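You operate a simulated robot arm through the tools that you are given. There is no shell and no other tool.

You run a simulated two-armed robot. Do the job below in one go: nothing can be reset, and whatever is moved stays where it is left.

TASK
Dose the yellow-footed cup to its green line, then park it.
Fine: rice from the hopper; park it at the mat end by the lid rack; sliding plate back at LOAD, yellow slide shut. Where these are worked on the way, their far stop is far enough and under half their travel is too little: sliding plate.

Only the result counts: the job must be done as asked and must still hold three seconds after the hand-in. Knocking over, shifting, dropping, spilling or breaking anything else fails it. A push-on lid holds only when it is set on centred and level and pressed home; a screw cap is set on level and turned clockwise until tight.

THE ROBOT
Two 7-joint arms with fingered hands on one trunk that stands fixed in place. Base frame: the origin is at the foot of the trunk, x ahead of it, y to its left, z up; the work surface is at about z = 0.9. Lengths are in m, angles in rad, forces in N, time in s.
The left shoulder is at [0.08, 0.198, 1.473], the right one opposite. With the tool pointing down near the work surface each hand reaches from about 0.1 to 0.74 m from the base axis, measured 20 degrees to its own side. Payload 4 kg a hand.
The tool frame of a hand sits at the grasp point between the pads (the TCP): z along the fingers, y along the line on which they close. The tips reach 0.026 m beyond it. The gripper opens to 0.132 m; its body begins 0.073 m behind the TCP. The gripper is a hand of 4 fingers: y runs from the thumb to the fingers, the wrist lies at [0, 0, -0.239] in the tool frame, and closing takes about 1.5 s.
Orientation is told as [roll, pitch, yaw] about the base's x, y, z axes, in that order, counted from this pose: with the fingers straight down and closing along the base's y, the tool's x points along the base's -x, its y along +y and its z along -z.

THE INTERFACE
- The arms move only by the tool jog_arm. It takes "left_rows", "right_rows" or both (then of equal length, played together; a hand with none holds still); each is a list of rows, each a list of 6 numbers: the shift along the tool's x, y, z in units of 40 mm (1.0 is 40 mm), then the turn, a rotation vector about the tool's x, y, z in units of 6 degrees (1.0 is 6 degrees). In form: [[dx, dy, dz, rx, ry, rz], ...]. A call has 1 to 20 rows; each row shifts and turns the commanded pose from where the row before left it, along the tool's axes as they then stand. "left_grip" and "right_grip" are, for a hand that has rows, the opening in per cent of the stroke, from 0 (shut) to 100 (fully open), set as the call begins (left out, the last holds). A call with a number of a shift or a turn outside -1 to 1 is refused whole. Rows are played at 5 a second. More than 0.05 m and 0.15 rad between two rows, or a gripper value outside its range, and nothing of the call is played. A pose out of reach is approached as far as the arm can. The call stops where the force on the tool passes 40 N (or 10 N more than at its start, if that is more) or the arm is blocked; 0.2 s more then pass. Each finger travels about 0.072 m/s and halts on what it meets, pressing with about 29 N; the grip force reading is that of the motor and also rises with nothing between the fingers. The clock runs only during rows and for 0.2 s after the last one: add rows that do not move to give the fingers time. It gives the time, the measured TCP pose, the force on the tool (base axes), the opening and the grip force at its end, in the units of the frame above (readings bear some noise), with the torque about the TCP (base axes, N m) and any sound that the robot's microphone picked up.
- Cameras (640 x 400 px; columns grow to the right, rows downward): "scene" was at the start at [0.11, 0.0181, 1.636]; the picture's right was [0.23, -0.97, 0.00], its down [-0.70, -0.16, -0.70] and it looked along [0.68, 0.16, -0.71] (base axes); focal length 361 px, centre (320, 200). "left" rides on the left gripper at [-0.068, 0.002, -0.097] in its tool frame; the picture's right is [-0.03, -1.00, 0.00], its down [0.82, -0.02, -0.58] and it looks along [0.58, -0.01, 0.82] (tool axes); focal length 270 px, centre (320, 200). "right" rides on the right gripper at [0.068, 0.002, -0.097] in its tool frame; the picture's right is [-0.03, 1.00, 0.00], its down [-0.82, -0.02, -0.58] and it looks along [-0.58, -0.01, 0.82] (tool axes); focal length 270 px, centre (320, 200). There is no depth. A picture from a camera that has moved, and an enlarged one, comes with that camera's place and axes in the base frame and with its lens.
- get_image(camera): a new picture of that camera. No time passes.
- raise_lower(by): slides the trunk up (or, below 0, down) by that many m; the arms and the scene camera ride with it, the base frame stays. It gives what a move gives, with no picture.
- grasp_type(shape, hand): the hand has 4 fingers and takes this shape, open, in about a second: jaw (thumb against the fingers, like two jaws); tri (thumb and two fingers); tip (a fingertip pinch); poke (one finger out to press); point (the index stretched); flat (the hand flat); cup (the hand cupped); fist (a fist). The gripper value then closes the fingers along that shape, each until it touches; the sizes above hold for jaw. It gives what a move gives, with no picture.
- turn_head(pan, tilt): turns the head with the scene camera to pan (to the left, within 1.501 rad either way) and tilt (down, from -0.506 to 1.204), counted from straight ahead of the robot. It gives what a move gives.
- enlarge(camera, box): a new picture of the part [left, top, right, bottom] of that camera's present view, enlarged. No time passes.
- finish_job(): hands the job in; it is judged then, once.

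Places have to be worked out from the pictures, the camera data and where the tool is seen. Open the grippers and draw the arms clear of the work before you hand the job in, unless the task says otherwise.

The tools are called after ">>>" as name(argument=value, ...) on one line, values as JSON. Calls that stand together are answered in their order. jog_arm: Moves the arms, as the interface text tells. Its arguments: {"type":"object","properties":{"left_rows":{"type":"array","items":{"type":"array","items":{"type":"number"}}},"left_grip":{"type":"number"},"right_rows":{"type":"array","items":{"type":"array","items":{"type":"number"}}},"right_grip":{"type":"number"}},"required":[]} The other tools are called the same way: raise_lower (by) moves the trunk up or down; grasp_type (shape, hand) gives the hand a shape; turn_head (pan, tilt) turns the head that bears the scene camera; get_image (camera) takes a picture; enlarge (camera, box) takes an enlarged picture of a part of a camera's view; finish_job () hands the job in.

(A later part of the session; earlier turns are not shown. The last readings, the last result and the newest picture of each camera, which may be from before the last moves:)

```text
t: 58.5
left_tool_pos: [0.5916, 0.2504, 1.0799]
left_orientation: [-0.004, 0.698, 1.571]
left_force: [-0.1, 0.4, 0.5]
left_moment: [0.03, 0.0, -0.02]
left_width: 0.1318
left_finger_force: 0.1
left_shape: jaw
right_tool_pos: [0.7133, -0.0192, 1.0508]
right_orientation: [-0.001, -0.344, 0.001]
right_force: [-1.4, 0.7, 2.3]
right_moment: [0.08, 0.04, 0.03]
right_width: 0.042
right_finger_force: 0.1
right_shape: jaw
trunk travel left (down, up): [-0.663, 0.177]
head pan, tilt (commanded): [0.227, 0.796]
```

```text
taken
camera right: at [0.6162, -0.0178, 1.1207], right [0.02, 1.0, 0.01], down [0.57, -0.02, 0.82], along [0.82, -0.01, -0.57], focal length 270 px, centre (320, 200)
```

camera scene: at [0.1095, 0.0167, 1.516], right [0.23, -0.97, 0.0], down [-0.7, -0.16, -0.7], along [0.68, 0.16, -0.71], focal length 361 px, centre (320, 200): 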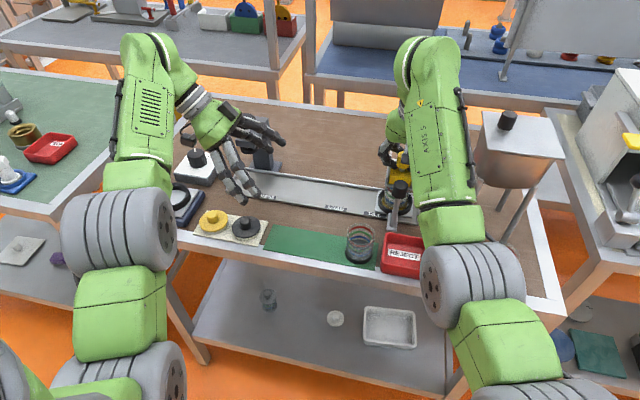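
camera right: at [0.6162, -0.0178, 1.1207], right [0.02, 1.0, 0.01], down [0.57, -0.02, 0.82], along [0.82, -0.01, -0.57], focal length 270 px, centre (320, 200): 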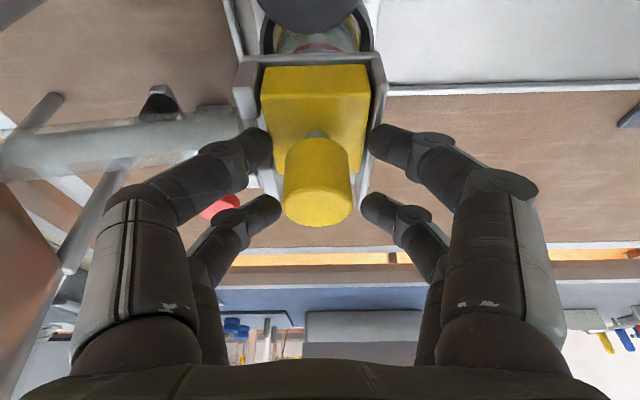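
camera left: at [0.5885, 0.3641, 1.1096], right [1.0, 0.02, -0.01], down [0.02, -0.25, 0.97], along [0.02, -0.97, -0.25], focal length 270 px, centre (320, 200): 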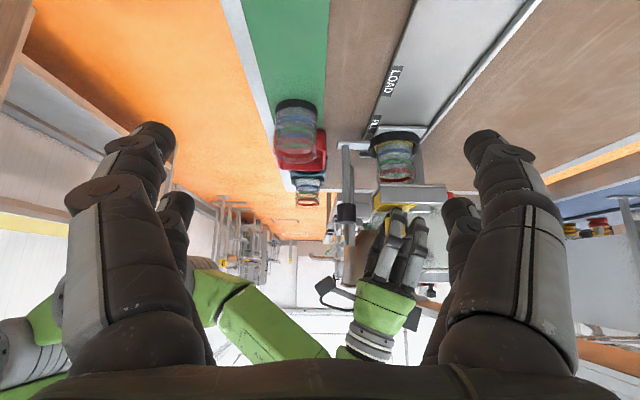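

The knob is free and the block rests at the near stop. I raise the right hand straight up, then back off.

>>> jog_arm(right_rows=[[-0.19, 0, -0.53, 0, 0, 0], [-0.19, 0, -0.53, 0, 0, 0], [0, 0, 0, 0, 0, 0]])

>>> enlarge(camera="right", box=[200, 0, 440, 200])

>>> enlarge(camera="left", box=[380, 152, 416, 180])

```text
t: 59.3
left_tool_pos: [0.5924, 0.2501, 1.0803]
left_orientation: [-0.005, 0.699, 1.571]
left_force: [-0.4, 0.5, 0.2]
left_moment: [0.0, -0.01, -0.01]
left_width: 0.1319
left_finger_force: 0.1
left_shape: jaw
right_tool_pos: [0.7153, -0.0195, 1.0978]
right_orientation: [0.0, -0.349, -0.001]
right_force: [-0.1, -1.1, -0.7]
right_moment: [-0.02, 0.02, 0.0]
right_width: 0.042
right_finger_force: 0.0
right_shape: jaw
trunk travel left (down, up): [-0.663, 0.177]
head pan, tilt (commanded): [0.227, 0.796]
```

```text
2.00 times, centred on (320, 100) of right
camera zoom: at [0.6187, -0.018, 1.1678], right [0.02, 1.0, 0.01], down [0.57, -0.02, 0.82], along [0.82, -0.02, -0.57], focal length 541 px, centre (320, 400)
```

zoom: 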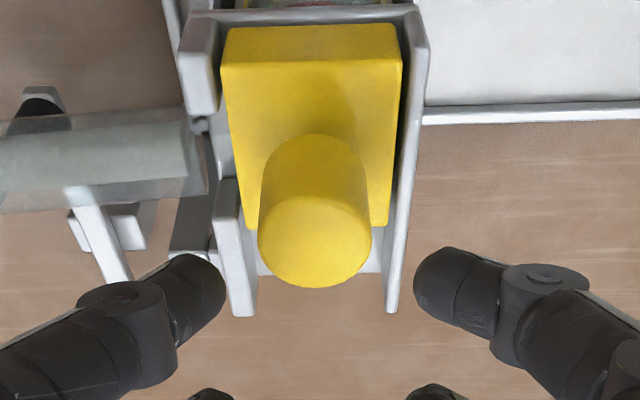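

```text
14.29 times, centred on (398, 166) of left
camera zoom: at [0.5892, 0.365, 1.1088], right [1.0, 0.02, -0.01], down [0.02, -0.25, 0.97], along [0.02, -0.97, -0.25], focal length 3861 px, centre (-794, 686)
```

zoom: 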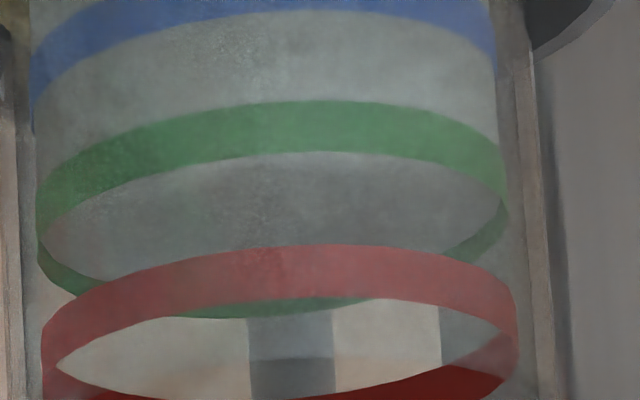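

Level unchanged and slide shut. Now I withdraw the right hand to above the plate handle, and un-tilt the left hand while moving it away to the left.

>>> jog_arm(right_rows=[[0.633, 0, -0.16, 0, 0, 0], [0.633, 0, -0.16, 0, 0, 0], [0.633, 0, -0.16, 0, 0, 0], [0, 0, 0, 0, 0, 0], [0, 0, 0, 0, 0, 0], [0, 0, 0, 0, 0, 0], [0, 0, 0, 0, 0, 0], [0, 0, 0, 0, 0, 0], [0, 0, 0, 0, 0, 0], [0, 0, 0, 0, 0, 0], [0, 0, 0, 0, 0, 0], [0, 0, 0, 0, 0, 0], [0, 0, 0, 0, 0, 0]], left_rows=[[0, 0, 0, 0, -1, 0], [0, 0, 0, 0, -1, 0], [0, 0, 0, 0, -1, 0], [0, 0, 0, 0, -1, 0], [0, 0, 0, 0, -1, 0], [0, 0, 0, 0, -1, 0], [0, 0, 0, 0, -0.67, 0], [-0.9, 0, 0, 0, 0, 0], [-0.95, 0, 0, 0, 0, 0], [-0.95, 0, 0, 0, 0, 0], [-0.95, 0, 0, 0, 0, 0], [-0.95, 0, 0, 0, 0, 0], [0, 0, 0, 0, 0, 0]], right_grip=60)

>>> get_image(camera="right")

>>> get_image(camera="scene")

```text
t: 62.1
left_tool_pos: [0.5921, 0.4402, 1.0812]
left_orientation: [0.0, 0.001, 1.57]
left_force: [-0.8, -0.2, 0.1]
left_moment: [0.01, -0.02, 0.0]
left_width: 0.1319
left_finger_force: 0.1
left_shape: jaw
right_tool_pos: [0.6352, -0.02, 1.0903]
right_orientation: [0.0, -0.348, 0.001]
right_force: [-0.4, 0.2, 0.7]
right_moment: [0.0, -0.01, 0.06]
right_width: 0.0787
right_finger_force: 0.0
right_shape: jaw
trunk travel left (down, up): [-0.663, 0.177]
head pan, tilt (commanded): [0.227, 0.796]
```

```text
taken
camera right: at [0.5389, -0.0179, 1.1602], right [0.02, 1.0, 0.01], down [0.57, -0.02, 0.82], along [0.82, -0.01, -0.57], focal length 270 px, centre (320, 200)
```

right: 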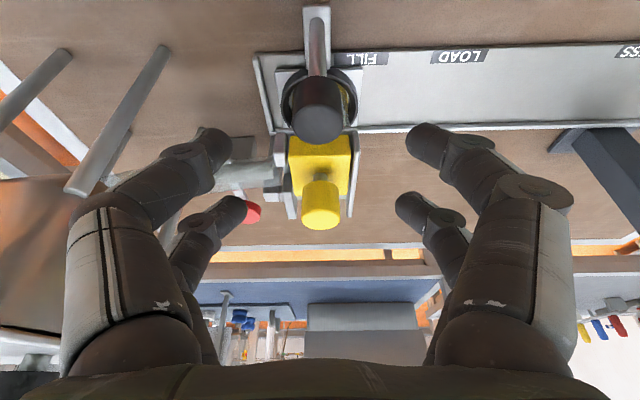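

```text
taken
camera scene: at [0.11, 0.0175, 1.516], right [0.23, -0.97, 0.0], down [-0.7, -0.16, -0.7], along [0.68, 0.16, -0.71], focal length 361 px, centre (320, 200)
```

scene: 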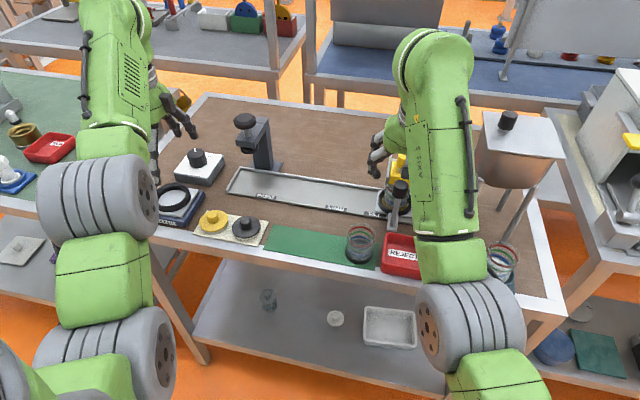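

The knob is centred under the right hand. I descend around it and close, while the left hand turns back to yaw 0.

>>> jog_arm(right_rows=[[0.145, 0, 0.4, 0, 0, 0], [0.145, 0, 0.4, 0, 0, 0], [0.145, 0, 0.4, 0, 0, 0], [0.145, 0, 0.4, 0, 0, 0], [0, 0, 0, 0, 0, 0], [0, 0, 0, 0, 0, 0], [0, 0, 0, 0, 0, 0], [0, 0, 0, 0, 0, 0], [0, 0, 0, 0, 0, 0], [0, 0, 0, 0, 0, 0], [0, 0, 0, 0, 0, 0], [0, 0, 0, 0, 0, 0], [0, 0, 0, 0, 0, 0], [0, 0, 0, 0, 0, 0], [0, 0, 0, 0, 0, 0]], left_rows=[[0, 0, 0, 0, 0, 1], [0, 0, 0, 0, 0, 1], [0, 0, 0, 0, 0, 1], [0, 0, 0, 0, 0, 1], [0, 0, 0, 0, 0, 1], [0, 0, 0, 0, 0, 1], [0, 0, 0, 0, 0, 1], [0, 0, 0, 0, 0, 1], [0, 0, 0, 0, 0, 1], [0, 0, 0, 0, 0, 1], [0, 0, 0, 0, 0, 1], [0, 0, 0, 0, 0, 1], [0, 0, 0, 0, 0, 1], [0, 0, 0, 0, 0, 1], [0, 0, 0, 0, 0, 1]])

>>> jog_arm(right_rows=[[0, 0, 0, 0, 0, 0], [0, 0, 0, 0, 0, 0], [0, 0, 0, 0, 0, 0], [0, 0, 0, 0, 0, 0], [0, 0, 0, 0, 0, 0], [0, 0, 0, 0, 0, 0]], right_grip=0)

>>> get_image(camera="right")

```text
t: 65.3
left_tool_pos: [0.6007, 0.4383, 1.0733]
left_orientation: [0.001, -0.002, -0.001]
left_force: [0.6, 0.4, 0.4]
left_moment: [-0.03, 0.03, -0.01]
left_width: 0.132
left_finger_force: 0.1
left_shape: jaw
left hand out of reach, approached as far as the arm can: row 15
right_tool_pos: [0.6351, -0.0214, 1.0219]
right_orientation: [-0.001, -0.349, 0.001]
right_force: [0.9, 0.1, -0.8]
right_moment: [0.0, -0.02, -0.02]
right_width: 0.0788
right_finger_force: 0.1
right_shape: jaw
trunk travel left (down, up): [-0.663, 0.177]
head pan, tilt (commanded): [0.227, 0.796]
```

```text
t: 66.7
left_tool_pos: [0.6003, 0.438, 1.0727]
left_orientation: [0.0, 0.0, 0.001]
left_force: [0.2, -0.2, -0.3]
left_moment: [-0.04, 0.02, 0.01]
left_width: 0.132
left_finger_force: 0.0
left_shape: jaw
right_tool_pos: [0.634, -0.0214, 1.0231]
right_orientation: [0.0, -0.351, -0.001]
right_force: [-3.6, 1.7, -1.4]
right_moment: [0.05, 0.12, -0.02]
right_width: 0.0001
right_finger_force: 29.1
right_shape: jaw
trunk travel left (down, up): [-0.663, 0.177]
head pan, tilt (commanded): [0.227, 0.796]
```

```text
taken
camera right: at [0.5371, -0.0188, 1.0917], right [0.02, 1.0, 0.01], down [0.57, -0.02, 0.82], along [0.82, -0.01, -0.57], focal length 270 px, centre (320, 200)
```

right: 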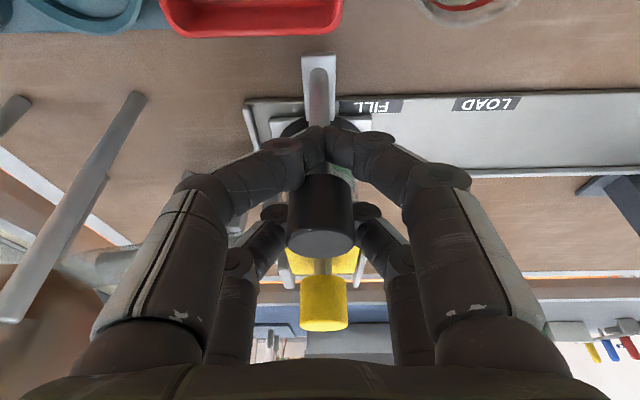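

The grip is tight with the knob centred. I drag the plate back toward LOAD gently, stopping about 15 mm short to fine-adjust.

>>> jog_arm(right_rows=[[0, 0.1, 0, 0, 0, 0], [0, 0.2, 0, 0, 0, 0], [0, 0.3, 0, 0, 0, 0], [0, 0.3, 0, 0, 0, 0], [0, 0.3, 0, 0, 0, 0], [0, 0.3, 0, 0, 0, 0], [0, 0.3, 0, 0, 0, 0], [0, 0.3, 0, 0, 0, 0], [0, 0.3, 0, 0, 0, 0], [0, 0.3, 0, 0, 0, 0], [0, 0.3, 0, 0, 0, 0], [0, 0.3, 0, 0, 0, 0], [0, 0.3, 0, 0, 0, 0], [0, 0.2, 0, 0, 0, 0], [0, 0.1, 0, 0, 0, 0], [0, 0, 0, 0, 0, 0]])

>>> get_image(camera="right")

>>> get_image(camera="scene")

```text
t: 70.1
left_tool_pos: [0.5993, 0.4373, 1.0738]
left_orientation: [-0.002, -0.003, 0.002]
left_force: [-0.1, 1.4, -0.3]
left_moment: [0.03, 0.0, -0.03]
left_width: 0.1321
left_finger_force: 0.1
left_shape: jaw
right_tool_pos: [0.6351, 0.137, 1.0226]
right_orientation: [0.001, -0.349, 0.0]
right_force: [-5.9, -0.2, -1.5]
right_moment: [0.03, 0.09, -0.06]
right_width: 0.0002
right_finger_force: 29.6
right_shape: jaw
trunk travel left (down, up): [-0.663, 0.177]
head pan, tilt (commanded): [0.227, 0.796]
```

```text
taken
camera right: at [0.5381, 0.1387, 1.0924], right [0.02, 1.0, 0.01], down [0.57, -0.02, 0.82], along [0.82, -0.01, -0.57], focal length 270 px, centre (320, 200)
```

right: 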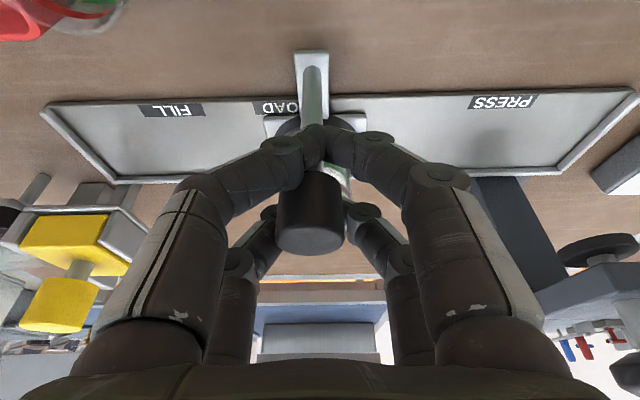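

```text
taken
camera scene: at [0.1086, 0.0184, 1.516], right [0.23, -0.97, 0.0], down [-0.7, -0.16, -0.7], along [0.68, 0.16, -0.71], focal length 361 px, centre (320, 200)
```

scene: 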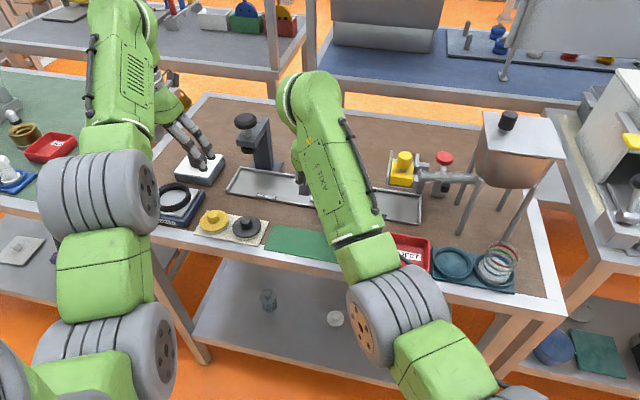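

The plate is ~17 mm short of its initial place (bracket edge vs LOAD label). I continue slowly by 14 mm and compare with the initial view.

>>> jog_arm(right_rows=[[0, 0.1, 0, 0, 0, 0], [0, 0.12, 0, 0, 0, 0], [0, 0.1, 0, 0, 0, 0], [0, 0.05, 0, 0, 0, 0], [0, 0, 0, 0, 0, 0]])

>>> get_image(camera="right")

>>> enlarge(camera="right", box=[200, 30, 400, 155])

```text
t: 71.3
left_tool_pos: [0.5999, 0.4372, 1.0737]
left_orientation: [0.001, -0.006, 0.002]
left_force: [-0.6, -0.1, -0.7]
left_moment: [-0.02, 0.01, 0.0]
left_width: 0.1317
left_finger_force: 0.0
left_shape: jaw
right_tool_pos: [0.6345, 0.1529, 1.0229]
right_orientation: [0.0, -0.351, 0.001]
right_force: [-5.2, 0.0, -0.3]
right_moment: [-0.03, 0.12, 0.01]
right_width: 0.0
right_finger_force: 28.9
right_shape: jaw
trunk travel left (down, up): [-0.663, 0.177]
head pan, tilt (commanded): [0.227, 0.796]
```

```text
taken
camera right: at [0.5381, 0.1543, 1.0924], right [0.02, 1.0, 0.01], down [0.57, -0.02, 0.82], along [0.82, -0.01, -0.57], focal length 270 px, centre (320, 200)
```

right: 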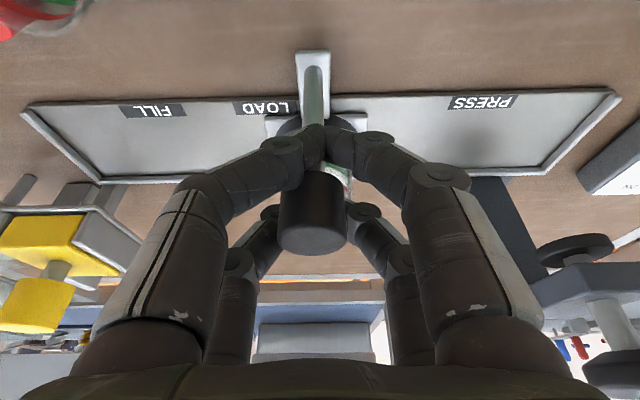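

```text
3.20 times, centred on (300, 92) of right
camera zoom: at [0.5381, 0.1543, 1.0924], right [0.02, 1.0, 0.01], down [0.57, -0.02, 0.82], along [0.82, -0.01, -0.57], focal length 865 px, centre (384, 544)
```

zoom: 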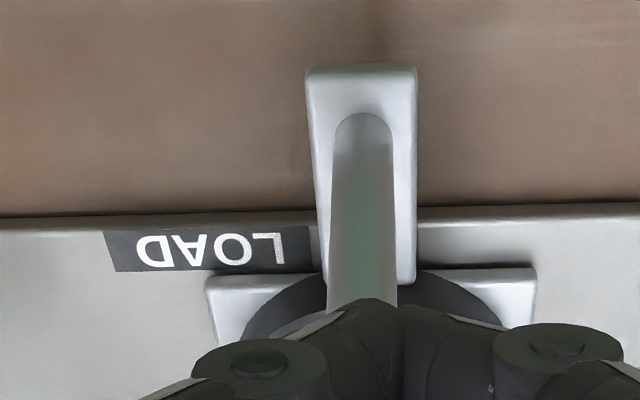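

The plate is within about 1 mm of its initial LOAD position. I open the right hand and lift it off.

>>> jog_arm(right_rows=[[0, 0.015, 0, 0, 0, 0], [0, 0, 0, 0, 0, 0]])

>>> jog_arm(right_rows=[[0, 0, 0, 0, 0, 0], [0, 0, 0, 0, 0, 0], [0, 0, 0, 0, 0, 0], [0, 0, 0, 0, 0, 0], [0, 0, 0, 0, 0, 0]], right_grip=60)

>>> get_image(camera="right")

>>> enlarge(camera="right", box=[200, 30, 400, 155])

```text
t: 71.9
left_tool_pos: [0.599, 0.4371, 1.0743]
left_orientation: [0.0, -0.002, 0.0]
left_force: [-0.2, -0.9, -0.7]
left_moment: [0.0, -0.03, 0.0]
left_width: 0.1315
left_finger_force: 0.0
left_shape: jaw
right_tool_pos: [0.6348, 0.1535, 1.0235]
right_orientation: [0.0, -0.35, 0.0]
right_force: [-5.4, -0.6, -0.1]
right_moment: [0.0, 0.11, 0.01]
right_width: 0.0
right_finger_force: 28.6
right_shape: jaw
trunk travel left (down, up): [-0.663, 0.177]
head pan, tilt (commanded): [0.227, 0.796]
```

```text
t: 73.1
left_tool_pos: [0.6003, 0.4361, 1.0743]
left_orientation: [-0.001, -0.002, 0.002]
left_force: [0.1, 0.1, -0.3]
left_moment: [0.0, 0.02, 0.02]
left_width: 0.132
left_finger_force: 0.1
left_shape: jaw
right_tool_pos: [0.6355, 0.1532, 1.0229]
right_orientation: [0.0, -0.348, 0.0]
right_force: [0.3, -1.2, 0.0]
right_moment: [0.02, 0.01, 0.0]
right_width: 0.0787
right_finger_force: 0.1
right_shape: jaw
trunk travel left (down, up): [-0.663, 0.177]
head pan, tilt (commanded): [0.227, 0.796]
```

```text
taken
camera right: at [0.5393, 0.1542, 1.0919], right [0.02, 1.0, 0.01], down [0.57, -0.02, 0.82], along [0.82, -0.01, -0.57], focal length 270 px, centre (320, 200)
```

right: 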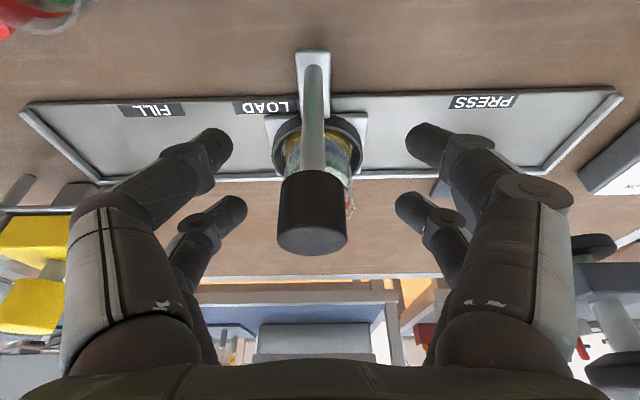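

```text
3.20 times, centred on (300, 92) of right
camera zoom: at [0.5393, 0.1542, 1.0919], right [0.02, 1.0, 0.01], down [0.57, -0.02, 0.82], along [0.82, -0.01, -0.57], focal length 865 px, centre (384, 544)
```

zoom: 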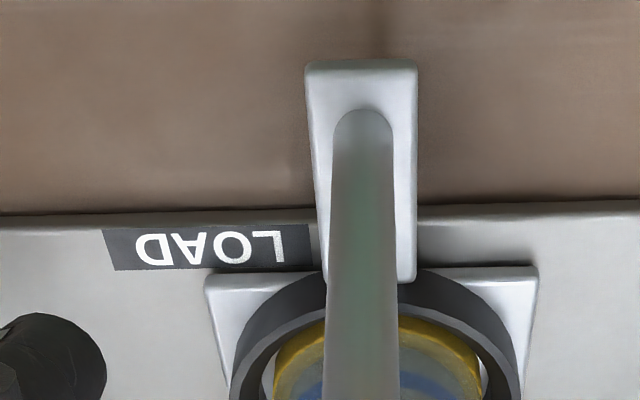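

I lift the right hand off, un-tilt it, and park it back on the right side so the view on the nest is free.

>>> jog_arm(right_rows=[[-0.2, 0, -0.55, 0, 0, 0], [-0.2, 0, -0.55, 0, 0, 0], [-0.2, 0, -0.55, 0, 0, 0], [0.8, 0, -0.29, 0, 0, 0], [0, 0, 0, 0, 0.84, 0], [0, 0, 0, 0, 0.83, 0], [0, 0, 0, 0, 0.83, 0], [0, 0, 0, 0, 0.83, 0], [0, -0.95, 0, 0, 0, 0], [0, -0.95, 0, 0, 0, 0], [0, -0.95, 0, 0, 0, 0], [0, -0.95, 0, 0, 0, 0], [0, -0.95, 0, 0, 0, 0], [0, -0.95, 0, 0, 0, 0], [0, -0.95, 0, 0, 0, 0], [0, -0.95, 0, 0, 0, 0], [0, -0.95, 0, 0, 0, 0], [0, -0.95, 0, 0, 0, 0], [0, -0.95, 0, 0, 0, 0], [0, 0, 0, 0, 0, 0]])

>>> get_image(camera="scene")

>>> enlarge(camera="scene", box=[284, 150, 364, 225])

>>> enlarge(camera="scene", box=[370, 135, 470, 225])

```text
t: 77.3
left_tool_pos: [0.6009, 0.4365, 1.074]
left_orientation: [0.001, 0.0, 0.003]
left_force: [-0.9, 0.7, 0.9]
left_moment: [0.0, 0.01, -0.01]
left_width: 0.1318
left_finger_force: 0.0
left_shape: jaw
right_tool_pos: [0.6034, -0.2636, 1.093]
right_orientation: [0.001, 0.0, 0.0]
right_force: [0.9, 0.7, -0.3]
right_moment: [0.01, 0.02, 0.02]
right_width: 0.0791
right_finger_force: 0.1
right_shape: jaw
trunk travel left (down, up): [-0.663, 0.177]
head pan, tilt (commanded): [0.227, 0.796]
```

```text
taken
camera scene: at [0.1102, 0.0186, 1.5159], right [0.23, -0.97, 0.0], down [-0.7, -0.16, -0.7], along [0.68, 0.16, -0.71], focal length 361 px, centre (320, 200)
```

scene: 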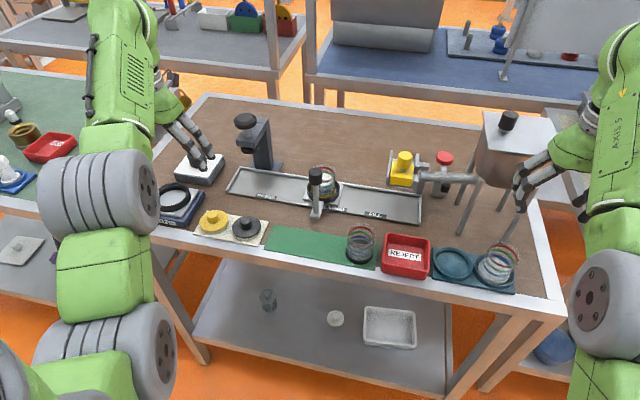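

```text
5.33 times, centred on (324, 188) of scene
camera zoom: at [0.1102, 0.0186, 1.5159], right [0.23, -0.97, 0.0], down [-0.7, -0.16, -0.7], along [0.68, 0.16, -0.71], focal length 1925 px, centre (299, 267)
```

zoom: 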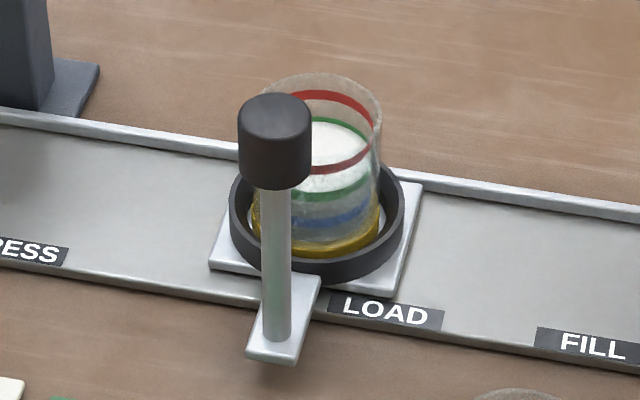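

```text
4.44 times, centred on (420, 180) of scene
camera zoom: at [0.1102, 0.0186, 1.5159], right [0.23, -0.97, 0.0], down [-0.7, -0.16, -0.7], along [0.68, 0.16, -0.71], focal length 1604 px, centre (-124, 289)
```

zoom: 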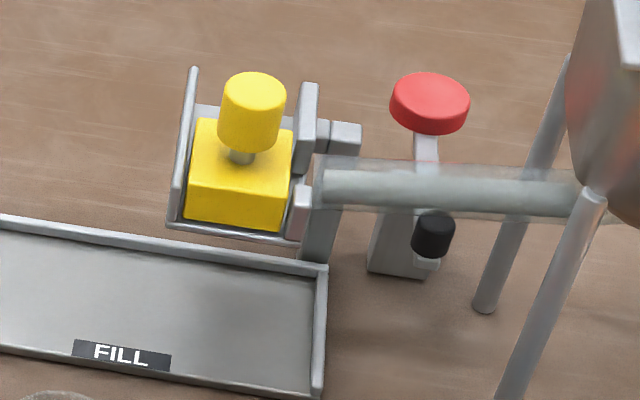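

The plate is back at LOAD within ~1 mm, the slide is in its shut position, and the rice top is at the green line. I bring the left hand (yaw 0, 75 % open) back over the nest at z ≈ 1.12.

>>> jog_arm(left_rows=[[-0.175, -0.79, -0.28, 0, 0, 0], [-0.175, -0.79, -0.28, 0, 0, 0], [-0.175, -0.79, -0.28, 0, 0, 0], [-0.175, -0.79, -0.28, 0, 0, 0], [-0.427, -0.8, 0, 0, 0, 0], [-0.427, -0.8, 0, 0, 0, 0], [-0.427, -0.8, 0, 0, 0, 0], [-0.427, -0.8, 0, 0, 0, 0], [-0.427, -0.8, 0, 0, 0, 0], [0, 0, 0, 0, 0, 0]], left_grip=75)

>>> get_image(camera="left")

>>> get_image(camera="scene")

```text
t: 79.5
left_tool_pos: [0.7128, 0.1496, 1.1203]
left_orientation: [-0.003, -0.002, 0.0]
left_force: [0.6, 1.0, -0.8]
left_moment: [0.04, -0.02, -0.04]
left_width: 0.0993
left_finger_force: 0.1
left_shape: jaw
right_tool_pos: [0.6024, -0.2636, 1.093]
right_orientation: [0.0, 0.0, 0.0]
right_force: [0.5, 0.8, 0.7]
right_moment: [-0.01, 0.0, -0.02]
right_width: 0.0789
right_finger_force: 0.1
right_shape: jaw
trunk travel left (down, up): [-0.663, 0.177]
head pan, tilt (commanded): [0.227, 0.796]
```

```text
taken
camera left: at [0.7808, 0.1513, 1.2154], right [0.03, -1.0, 0.0], down [-0.82, -0.02, 0.58], along [-0.58, -0.02, -0.82], focal length 270 px, centre (320, 200)
```

left: 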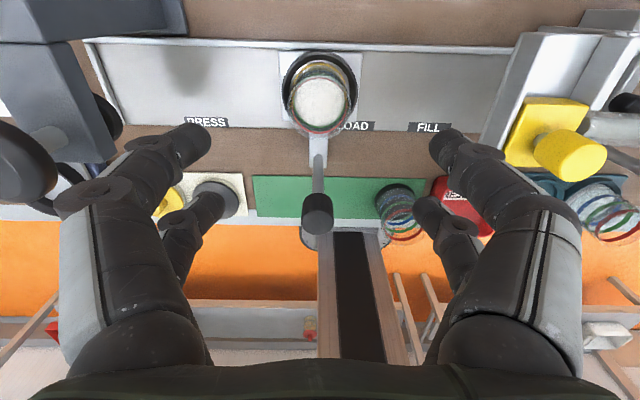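

```text
taken
camera scene: at [0.1098, 0.0187, 1.516], right [0.23, -0.97, 0.0], down [-0.7, -0.16, -0.7], along [0.68, 0.16, -0.71], focal length 361 px, centre (320, 200)
```

scene: 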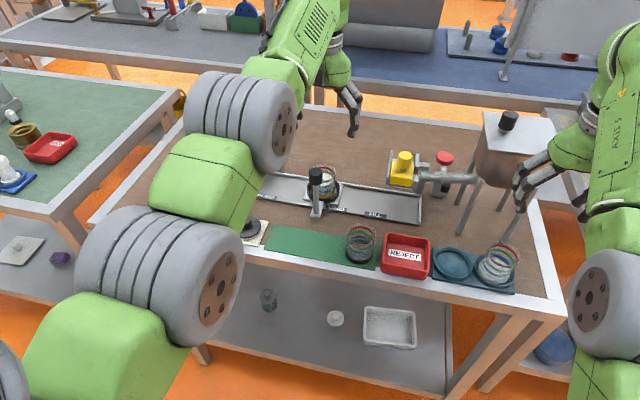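

The cup is centred below the hand. I descend around it to z ≈ 0.977.

>>> jog_arm(left_rows=[[-0.04, 0, 0.4, 0, 0, 0], [0, 0, 0.5, 0, 0, 0], [0, 0, 0.5, 0, 0, 0], [0, 0, 0.5, 0, 0, 0], [0, 0, 0.5, 0, 0, 0], [0, 0, 0.4, 0, 0, 0], [0, 0, 0.4, 0, 0, 0], [0, 0, 0.38, 0, 0, 0], [0, 0, 0, 0, 0, 0]])

>>> get_image(camera="left")

>>> enlarge(camera="scene", box=[284, 140, 380, 225])

```text
t: 81.5
left_tool_pos: [0.7158, 0.1489, 0.9742]
left_orientation: [0.001, 0.0, 0.0]
left_force: [0.0, -0.1, 0.4]
left_moment: [-0.02, -0.04, 0.0]
left_width: 0.0995
left_finger_force: 0.0
left_shape: jaw
right_tool_pos: [0.6038, -0.2641, 1.0938]
right_orientation: [-0.003, 0.0, 0.0]
right_force: [0.5, -0.3, -0.3]
right_moment: [0.0, 0.0, 0.0]
right_width: 0.0791
right_finger_force: 0.0
right_shape: jaw
trunk travel left (down, up): [-0.663, 0.177]
head pan, tilt (commanded): [0.227, 0.796]
```

```text
taken
camera left: at [0.7831, 0.1509, 1.0692], right [0.03, -1.0, 0.0], down [-0.82, -0.02, 0.58], along [-0.58, -0.01, -0.82], focal length 270 px, centre (320, 200)
```

left: 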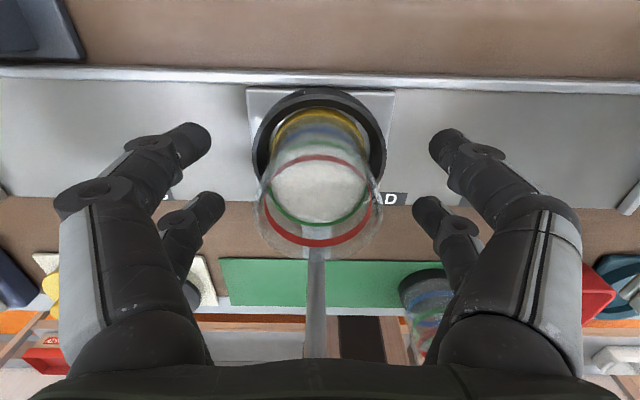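

```text
4.71 times, centred on (332, 182) of scene
camera zoom: at [0.11, 0.0181, 1.516], right [0.23, -0.97, 0.0], down [-0.7, -0.16, -0.7], along [0.68, 0.16, -0.71], focal length 1698 px, centre (264, 282)
```

zoom: 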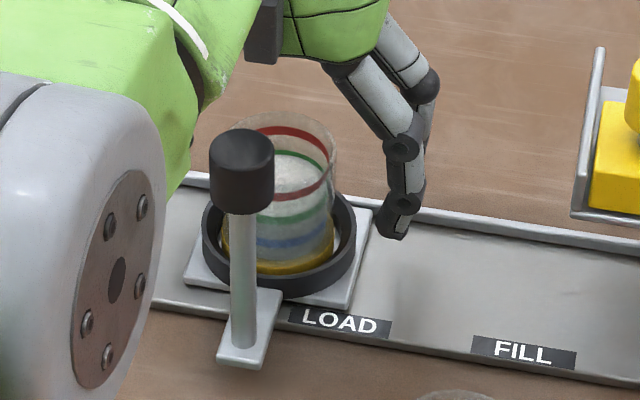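

The pose matches the earlier release pose. I close the left hand on the filled cup.

>>> jog_arm(left_rows=[[0, 0, 0, 0, 0, 0], [0, 0, 0, 0, 0, 0], [0, 0, 0, 0, 0, 0], [0, 0, 0, 0, 0, 0], [0, 0, 0, 0, 0, 0], [0, 0, 0, 0, 0, 0], [0, 0, 0, 0, 0, 0]], left_grip=15)

>>> get_image(camera="left")

```text
t: 83.1
left_tool_pos: [0.7154, 0.1498, 0.9743]
left_orientation: [-0.002, 0.0, 0.0]
left_force: [0.0, -1.1, -0.6]
left_moment: [-0.02, 0.02, 0.02]
left_width: 0.0302
left_finger_force: 29.4
left_shape: jaw
right_tool_pos: [0.6036, -0.263, 1.0936]
right_orientation: [0.0, 0.0, -0.002]
right_force: [0.0, 0.1, 0.2]
right_moment: [-0.03, -0.04, 0.03]
right_width: 0.079
right_finger_force: 0.0
right_shape: jaw
trunk travel left (down, up): [-0.663, 0.177]
head pan, tilt (commanded): [0.227, 0.796]
```

```text
taken
camera left: at [0.7833, 0.1509, 1.069], right [0.03, -1.0, 0.0], down [-0.82, -0.02, 0.58], along [-0.58, -0.01, -0.82], focal length 270 px, centre (320, 200)
```

left: 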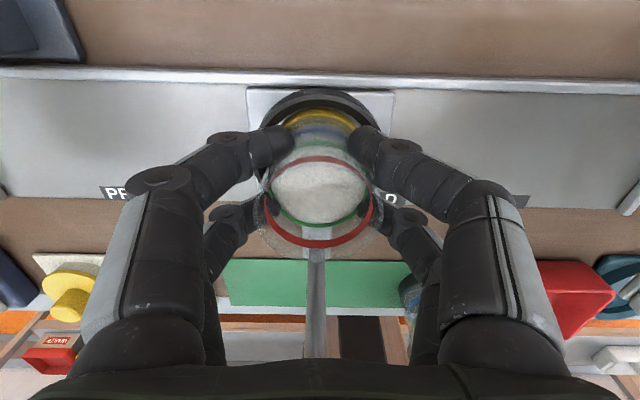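

The cup is firmly caged (29 N). I lift it slowly out of the ring.

>>> jog_arm(left_rows=[[0, 0, -0.1, 0, 0, 0], [0, 0, -0.2, 0, 0, 0], [0, 0, -0.25, 0, 0, 0], [0, 0, -0.25, 0, 0, 0], [0, 0, -0.2, 0, 0, 0], [0, 0, 0, 0, 0, 0]])

>>> get_image(camera="left")

>>> enlarge(camera="scene", box=[284, 130, 380, 225])

```text
t: 84.5
left_tool_pos: [0.715, 0.1497, 1.0161]
left_orientation: [0.0, -0.001, -0.001]
left_force: [-0.3, 0.1, -0.2]
left_moment: [0.0, 0.0, 0.03]
left_width: 0.03
left_finger_force: 28.3
left_shape: jaw
right_tool_pos: [0.6042, -0.2638, 1.0933]
right_orientation: [-0.001, 0.001, 0.0]
right_force: [-0.5, 0.7, 0.6]
right_moment: [0.01, -0.01, -0.02]
right_width: 0.0791
right_finger_force: 0.0
right_shape: jaw
trunk travel left (down, up): [-0.663, 0.177]
head pan, tilt (commanded): [0.227, 0.796]
```

```text
taken
camera left: at [0.7827, 0.1517, 1.1109], right [0.03, -1.0, 0.0], down [-0.82, -0.02, 0.58], along [-0.58, -0.01, -0.82], focal length 270 px, centre (320, 200)
```

left: 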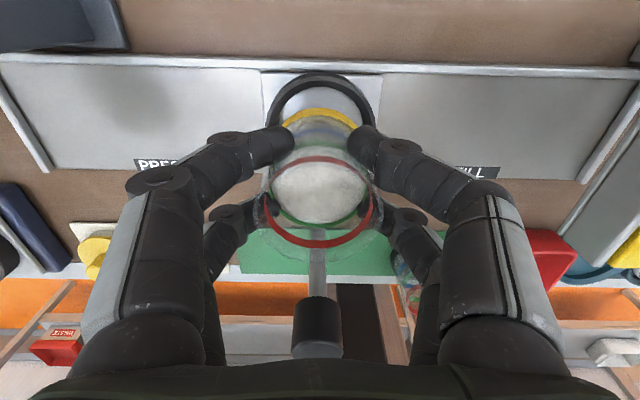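

```text
4.21 times, centred on (332, 178) of scene
camera zoom: at [0.1103, 0.0182, 1.5159], right [0.23, -0.97, 0.0], down [-0.7, -0.16, -0.7], along [0.68, 0.16, -0.71], focal length 1520 px, centre (270, 295)
```

zoom: 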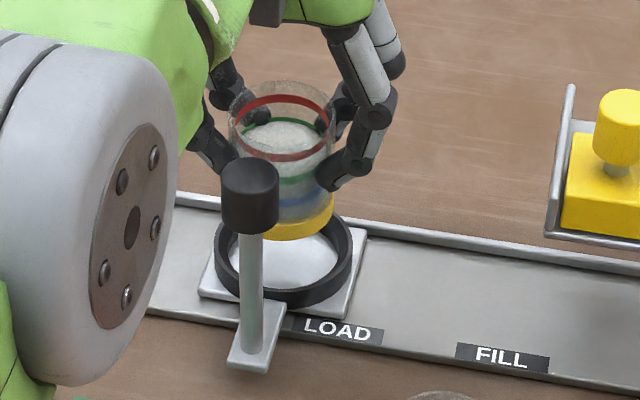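

The cup comes out cleanly and upright. I keep lifting to z ≈ 1.115.

>>> jog_arm(left_rows=[[0, 0, -0.2, 0, 0, 0], [0, 0, -0.3, 0, 0, 0], [0, 0, -0.35, 0, 0, 0], [0, 0, -0.35, 0, 0, 0], [0, 0, -0.35, 0, 0, 0], [0, 0, -0.35, 0, 0, 0], [0, 0, -0.3, 0, 0, 0], [0, 0, -0.2, 0, 0, 0], [0, 0, -0.08, 0, 0, 0], [0, 0, 0, 0, 0, 0]])

>>> get_image(camera="scene")

```text
t: 86.7
left_tool_pos: [0.7149, 0.151, 1.1137]
left_orientation: [0.0, 0.0, 0.001]
left_force: [-0.3, -0.1, -0.9]
left_moment: [-0.02, 0.03, 0.01]
left_width: 0.0295
left_finger_force: 28.8
left_shape: jaw
right_tool_pos: [0.6039, -0.2637, 1.0933]
right_orientation: [-0.001, 0.001, 0.0]
right_force: [-0.5, 0.1, -0.3]
right_moment: [-0.02, 0.0, 0.02]
right_width: 0.0789
right_finger_force: 0.0
right_shape: jaw
trunk travel left (down, up): [-0.663, 0.177]
head pan, tilt (commanded): [0.227, 0.796]
```

```text
taken
camera scene: at [0.1103, 0.018, 1.5159], right [0.23, -0.97, 0.0], down [-0.7, -0.16, -0.7], along [0.68, 0.16, -0.71], focal length 361 px, centre (320, 200)
```

scene: 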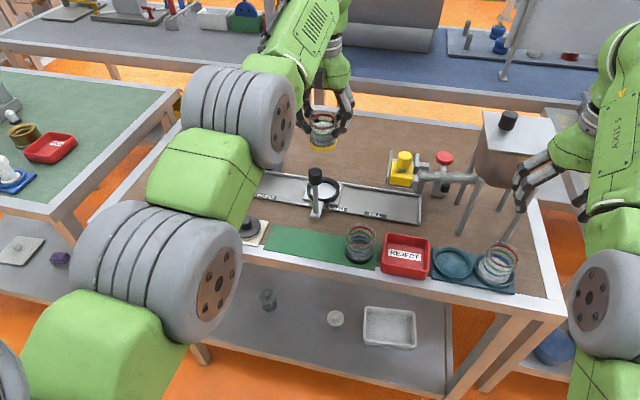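

Held steadily. I turn the hand to yaw 90° in place so it can set the cup down closing along x.

>>> jog_arm(left_rows=[[0, 0, 0, 0, 0, -0.5], [0, 0, 0, 0, 0, -1], [0, 0, 0, 0, 0, -1], [0, 0, 0, 0, 0, -1], [0, 0, 0, 0, 0, -1], [0, 0, 0, 0, 0, -1], [0, 0, 0, 0, 0, -1], [0, 0, 0, 0, 0, -1], [0, 0, 0, 0, 0, -1], [0, 0, 0, 0, 0, -1], [0, 0, 0, 0, 0, -1], [0, 0, 0, 0, 0, -1], [0, 0, 0, 0, 0, -1], [0, 0, 0, 0, 0, -1], [0, 0, 0, 0, 0, -1], [0, 0, 0, 0, 0, -0.5], [0, 0, 0, 0, 0, 0]])

>>> get_image(camera="left")

>>> get_image(camera="scene")

```text
t: 90.3
left_tool_pos: [0.7164, 0.1505, 1.1158]
left_orientation: [0.0, 0.001, 1.57]
left_force: [0.1, 0.3, -1.1]
left_moment: [0.01, -0.02, -0.01]
left_width: 0.0296
left_finger_force: 29.5
left_shape: jaw
right_tool_pos: [0.6044, -0.2645, 1.0931]
right_orientation: [-0.002, -0.001, 0.001]
right_force: [0.5, 0.7, 0.5]
right_moment: [0.02, 0.0, -0.01]
right_width: 0.0788
right_finger_force: 0.0
right_shape: jaw
trunk travel left (down, up): [-0.663, 0.177]
head pan, tilt (commanded): [0.227, 0.796]
```

```text
taken
camera left: at [0.7138, 0.2189, 1.2109], right [1.0, 0.03, 0.0], down [0.02, -0.82, 0.58], along [0.02, -0.58, -0.82], focal length 270 px, centre (320, 200)
```

left: 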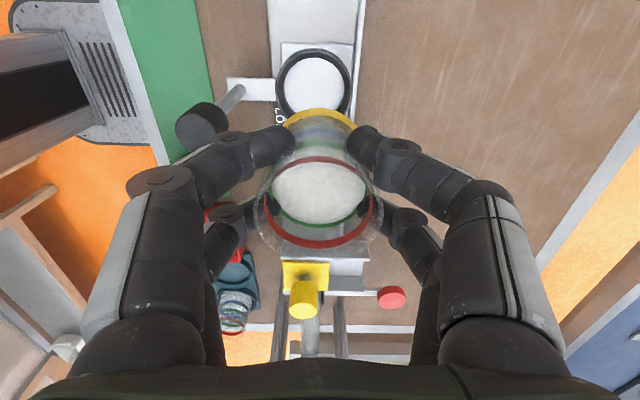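

```text
taken
camera scene: at [0.1103, 0.0181, 1.5159], right [0.23, -0.97, 0.0], down [-0.7, -0.16, -0.7], along [0.68, 0.16, -0.71], focal length 361 px, centre (320, 200)
```

scene: 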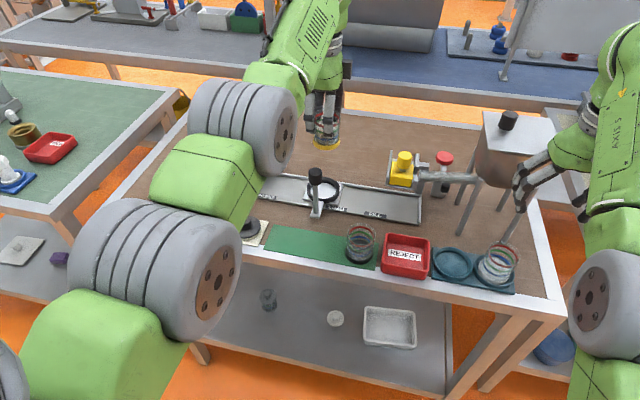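

The cup is steady. I move it left past the handle (y ≈ 0.21), then back toward the mat while lowering a little.

>>> jog_arm(left_rows=[[-0.2, 0, 0, 0, 0, 0], [-0.35, 0, 0, 0, 0, 0], [-0.4, 0, 0, 0, 0, 0], [-0.35, 0, 0, 0, 0, 0], [-0.2, 0, 0, 0, 0, 0], [0, 0.2, 0.05, 0, 0, 0], [0, 0.35, 0.1, 0, 0, 0], [0, 0.4, 0.1, 0, 0, 0], [0, 0.4, 0.1, 0, 0, 0], [0, 0.4, 0.1, 0, 0, 0], [0, 0.4, 0.1, 0, 0, 0], [0, 0.4, 0.1, 0, 0, 0], [0, 0.3, 0.1, 0, 0, 0], [0, 0, 0, 0, 0, 0]])

>>> get_image(camera="left")

>>> get_image(camera="scene")

```text
t: 93.3
left_tool_pos: [0.5988, 0.2103, 1.0853]
left_orientation: [0.0, 0.0, 1.571]
left_force: [0.5, 0.0, -0.8]
left_moment: [0.0, -0.03, -0.01]
left_width: 0.0295
left_finger_force: 29.2
left_shape: jaw
right_tool_pos: [0.6034, -0.2643, 1.0922]
right_orientation: [0.0, 0.001, 0.0]
right_force: [0.0, 0.1, 0.3]
right_moment: [0.01, 0.01, 0.0]
right_width: 0.0787
right_finger_force: 0.1
right_shape: jaw
trunk travel left (down, up): [-0.663, 0.177]
head pan, tilt (commanded): [0.227, 0.796]
```

```text
taken
camera left: at [0.5981, 0.2781, 1.1802], right [1.0, 0.03, 0.0], down [0.02, -0.82, 0.58], along [0.01, -0.58, -0.82], focal length 270 px, centre (320, 200)
```

left: 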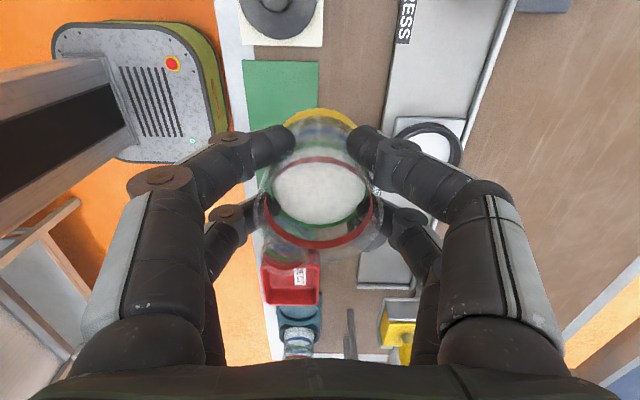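

```text
taken
camera scene: at [0.1104, 0.0181, 1.5159], right [0.23, -0.97, 0.0], down [-0.7, -0.16, -0.7], along [0.68, 0.16, -0.71], focal length 361 px, centre (320, 200)
```

scene: 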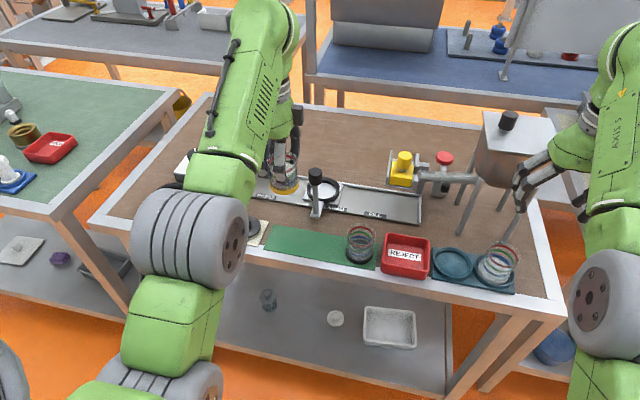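

I lower to z ≈ 1.02 here and then draw back to the mat's end slot at about (0.562, 0.203) for the hand.

>>> jog_arm(left_rows=[[0, 0, 0.25, 0, 0, 0], [0, 0, 0.35, 0, 0, 0], [0, 0, 0.35, 0, 0, 0], [0, 0, 0.35, 0, 0, 0], [0, 0, 0.3, 0, 0, 0], [0.045, 0.2, 0, 0, 0, 0], [0.045, 0.26, 0, 0, 0, 0], [0.045, 0.26, 0, 0, 0, 0], [0.045, 0.2, 0, 0, 0, 0], [0, 0, 0, 0, 0, 0]])

>>> get_image(camera="left")

>>> enlarge(camera="scene", box=[220, 150, 380, 280])

```text
t: 95.5
left_tool_pos: [0.5643, 0.2035, 1.0201]
left_orientation: [0.002, 0.001, 1.57]
left_force: [0.4, -1.3, -0.7]
left_moment: [0.0, 0.0, 0.05]
left_width: 0.0297
left_finger_force: 28.6
left_shape: jaw
right_tool_pos: [0.6043, -0.2639, 1.0933]
right_orientation: [0.0, 0.001, 0.0]
right_force: [-0.3, 0.4, 0.9]
right_moment: [-0.01, 0.0, 0.02]
right_width: 0.079
right_finger_force: 0.0
right_shape: jaw
trunk travel left (down, up): [-0.663, 0.177]
head pan, tilt (commanded): [0.227, 0.796]
```

```text
taken
camera left: at [0.5621, 0.2724, 1.1158], right [1.0, 0.03, 0.0], down [0.02, -0.82, 0.58], along [0.01, -0.58, -0.82], focal length 270 px, centre (320, 200)
```

left: 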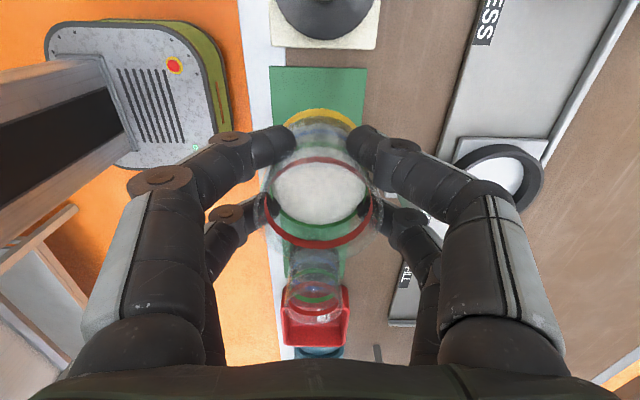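

```text
3.08 times, centred on (300, 215) of scene
camera zoom: at [0.1103, 0.0182, 1.5159], right [0.23, -0.97, 0.0], down [-0.7, -0.16, -0.7], along [0.68, 0.16, -0.71], focal length 1110 px, centre (382, 154)
```

zoom: 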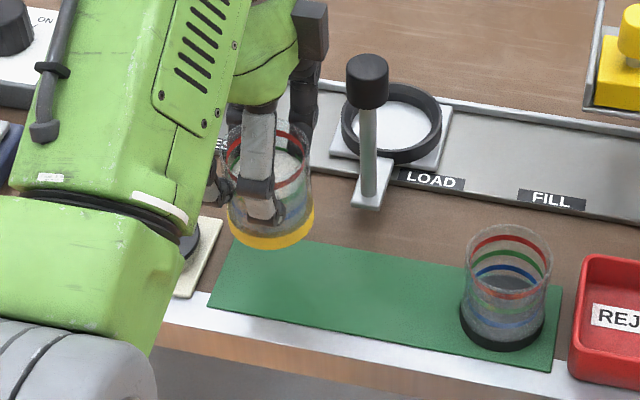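

Foot is around (0.568, 0.200) above the mat's left end. I lower to z ≈ 0.985, shift 5 mm toward the robot to centre on the mat, and approach the surface.

>>> jog_arm(left_rows=[[0, 0, 0.22, 0, 0, 0], [0, 0, 0.3, 0, 0, 0], [0, 0, 0.25, 0, 0, 0], [0, 0, 0.12, 0, 0, 0], [0, 0.12, 0, 0, 0, 0], [0, 0, 0.15, 0, 0, 0], [0, 0, 0.12, 0, 0, 0], [0, 0, 0, 0, 0, 0]])

>>> enlarge(camera="scene", box=[230, 190, 350, 280])

>>> get_image(camera="left")

```text
t: 97.3
left_tool_pos: [0.5594, 0.2043, 0.9724]
left_orientation: [0.0, 0.0, 1.569]
left_force: [0.3, 0.0, -0.1]
left_moment: [0.02, 0.0, 0.03]
left_width: 0.0293
left_finger_force: 29.4
left_shape: jaw
right_tool_pos: [0.6033, -0.2647, 1.0942]
right_orientation: [0.0, 0.001, 0.0]
right_force: [-0.3, -0.4, -0.2]
right_moment: [0.01, -0.01, -0.01]
right_width: 0.0793
right_finger_force: 0.0
right_shape: jaw
trunk travel left (down, up): [-0.663, 0.177]
head pan, tilt (commanded): [0.227, 0.796]
```

```text
4.44 times, centred on (290, 235) of scene
camera zoom: at [0.11, 0.0181, 1.516], right [0.23, -0.97, 0.0], down [-0.7, -0.16, -0.7], along [0.68, 0.16, -0.71], focal length 1604 px, centre (453, 44)
```

zoom: 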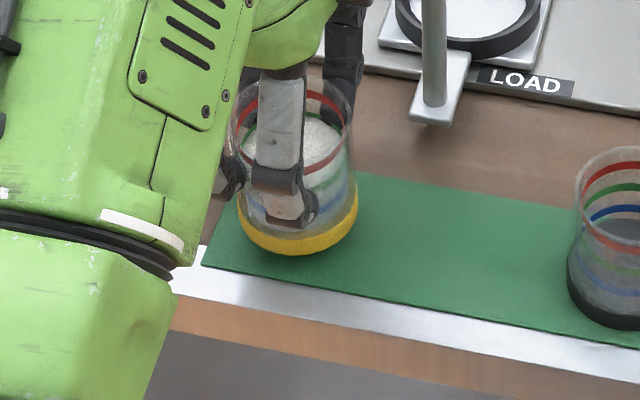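

```text
taken
camera left: at [0.5575, 0.2724, 1.0687], right [1.0, 0.03, 0.0], down [0.02, -0.82, 0.58], along [0.01, -0.58, -0.82], focal length 270 px, centre (320, 200)
```

left: 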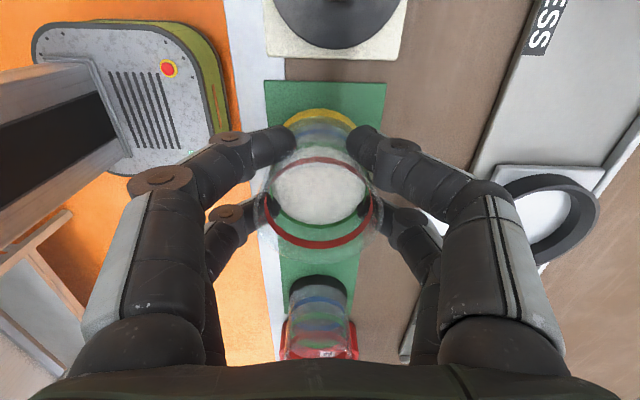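

The foot is over (0.562, 0.199), right on the end slot. I lower the last ~9 mm in tiny steps until contact.

>>> jog_arm(left_rows=[[0, 0, 0.08, 0, 0, 0], [0, 0, 0.06, 0, 0, 0], [0, 0, 0.04, 0, 0, 0], [0, 0, 0, 0, 0, 0]])

>>> enlarge(camera="scene", box=[230, 190, 350, 280])

```text
t: 98.3
left_tool_pos: [0.559, 0.2028, 0.9664]
left_orientation: [0.002, 0.001, 1.571]
left_force: [0.3, 0.4, -0.3]
left_moment: [-0.01, -0.01, 0.05]
left_width: 0.0294
left_finger_force: 29.2
left_shape: jaw
right_tool_pos: [0.6032, -0.2635, 1.0938]
right_orientation: [0.001, -0.001, 0.0]
right_force: [0.0, 1.2, 0.4]
right_moment: [0.02, 0.02, -0.02]
right_width: 0.079
right_finger_force: 0.0
right_shape: jaw
trunk travel left (down, up): [-0.663, 0.177]
head pan, tilt (commanded): [0.227, 0.796]
```

```text
4.44 times, centred on (290, 235) of scene
camera zoom: at [0.1102, 0.0182, 1.5159], right [0.23, -0.97, 0.0], down [-0.7, -0.16, -0.7], along [0.68, 0.16, -0.71], focal length 1604 px, centre (453, 44)
```

zoom: 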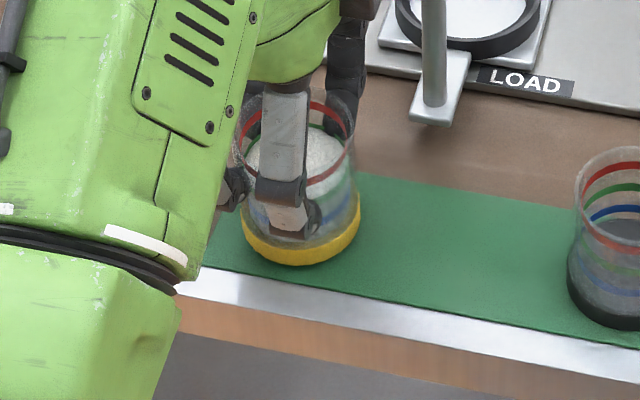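

No contact yet at z = 0.966; I continue with smaller steps.

>>> jog_arm(left_rows=[[0, 0, 0.04, 0, 0, 0], [0, 0, 0.04, 0, 0, 0], [0, 0, 0, 0, 0, 0]])

```text
t: 99.1
left_tool_pos: [0.5603, 0.2034, 0.9633]
left_orientation: [0.0, 0.001, 1.571]
left_force: [1.0, -0.2, -0.2]
left_moment: [-0.05, -0.03, -0.01]
left_width: 0.0295
left_finger_force: 28.8
left_shape: jaw
right_tool_pos: [0.6035, -0.264, 1.0942]
right_orientation: [-0.001, 0.001, -0.001]
right_force: [0.1, 0.4, 1.0]
right_moment: [-0.04, 0.0, -0.01]
right_width: 0.0786
right_finger_force: 0.1
right_shape: jaw
trunk travel left (down, up): [-0.663, 0.177]
head pan, tilt (commanded): [0.227, 0.796]
```

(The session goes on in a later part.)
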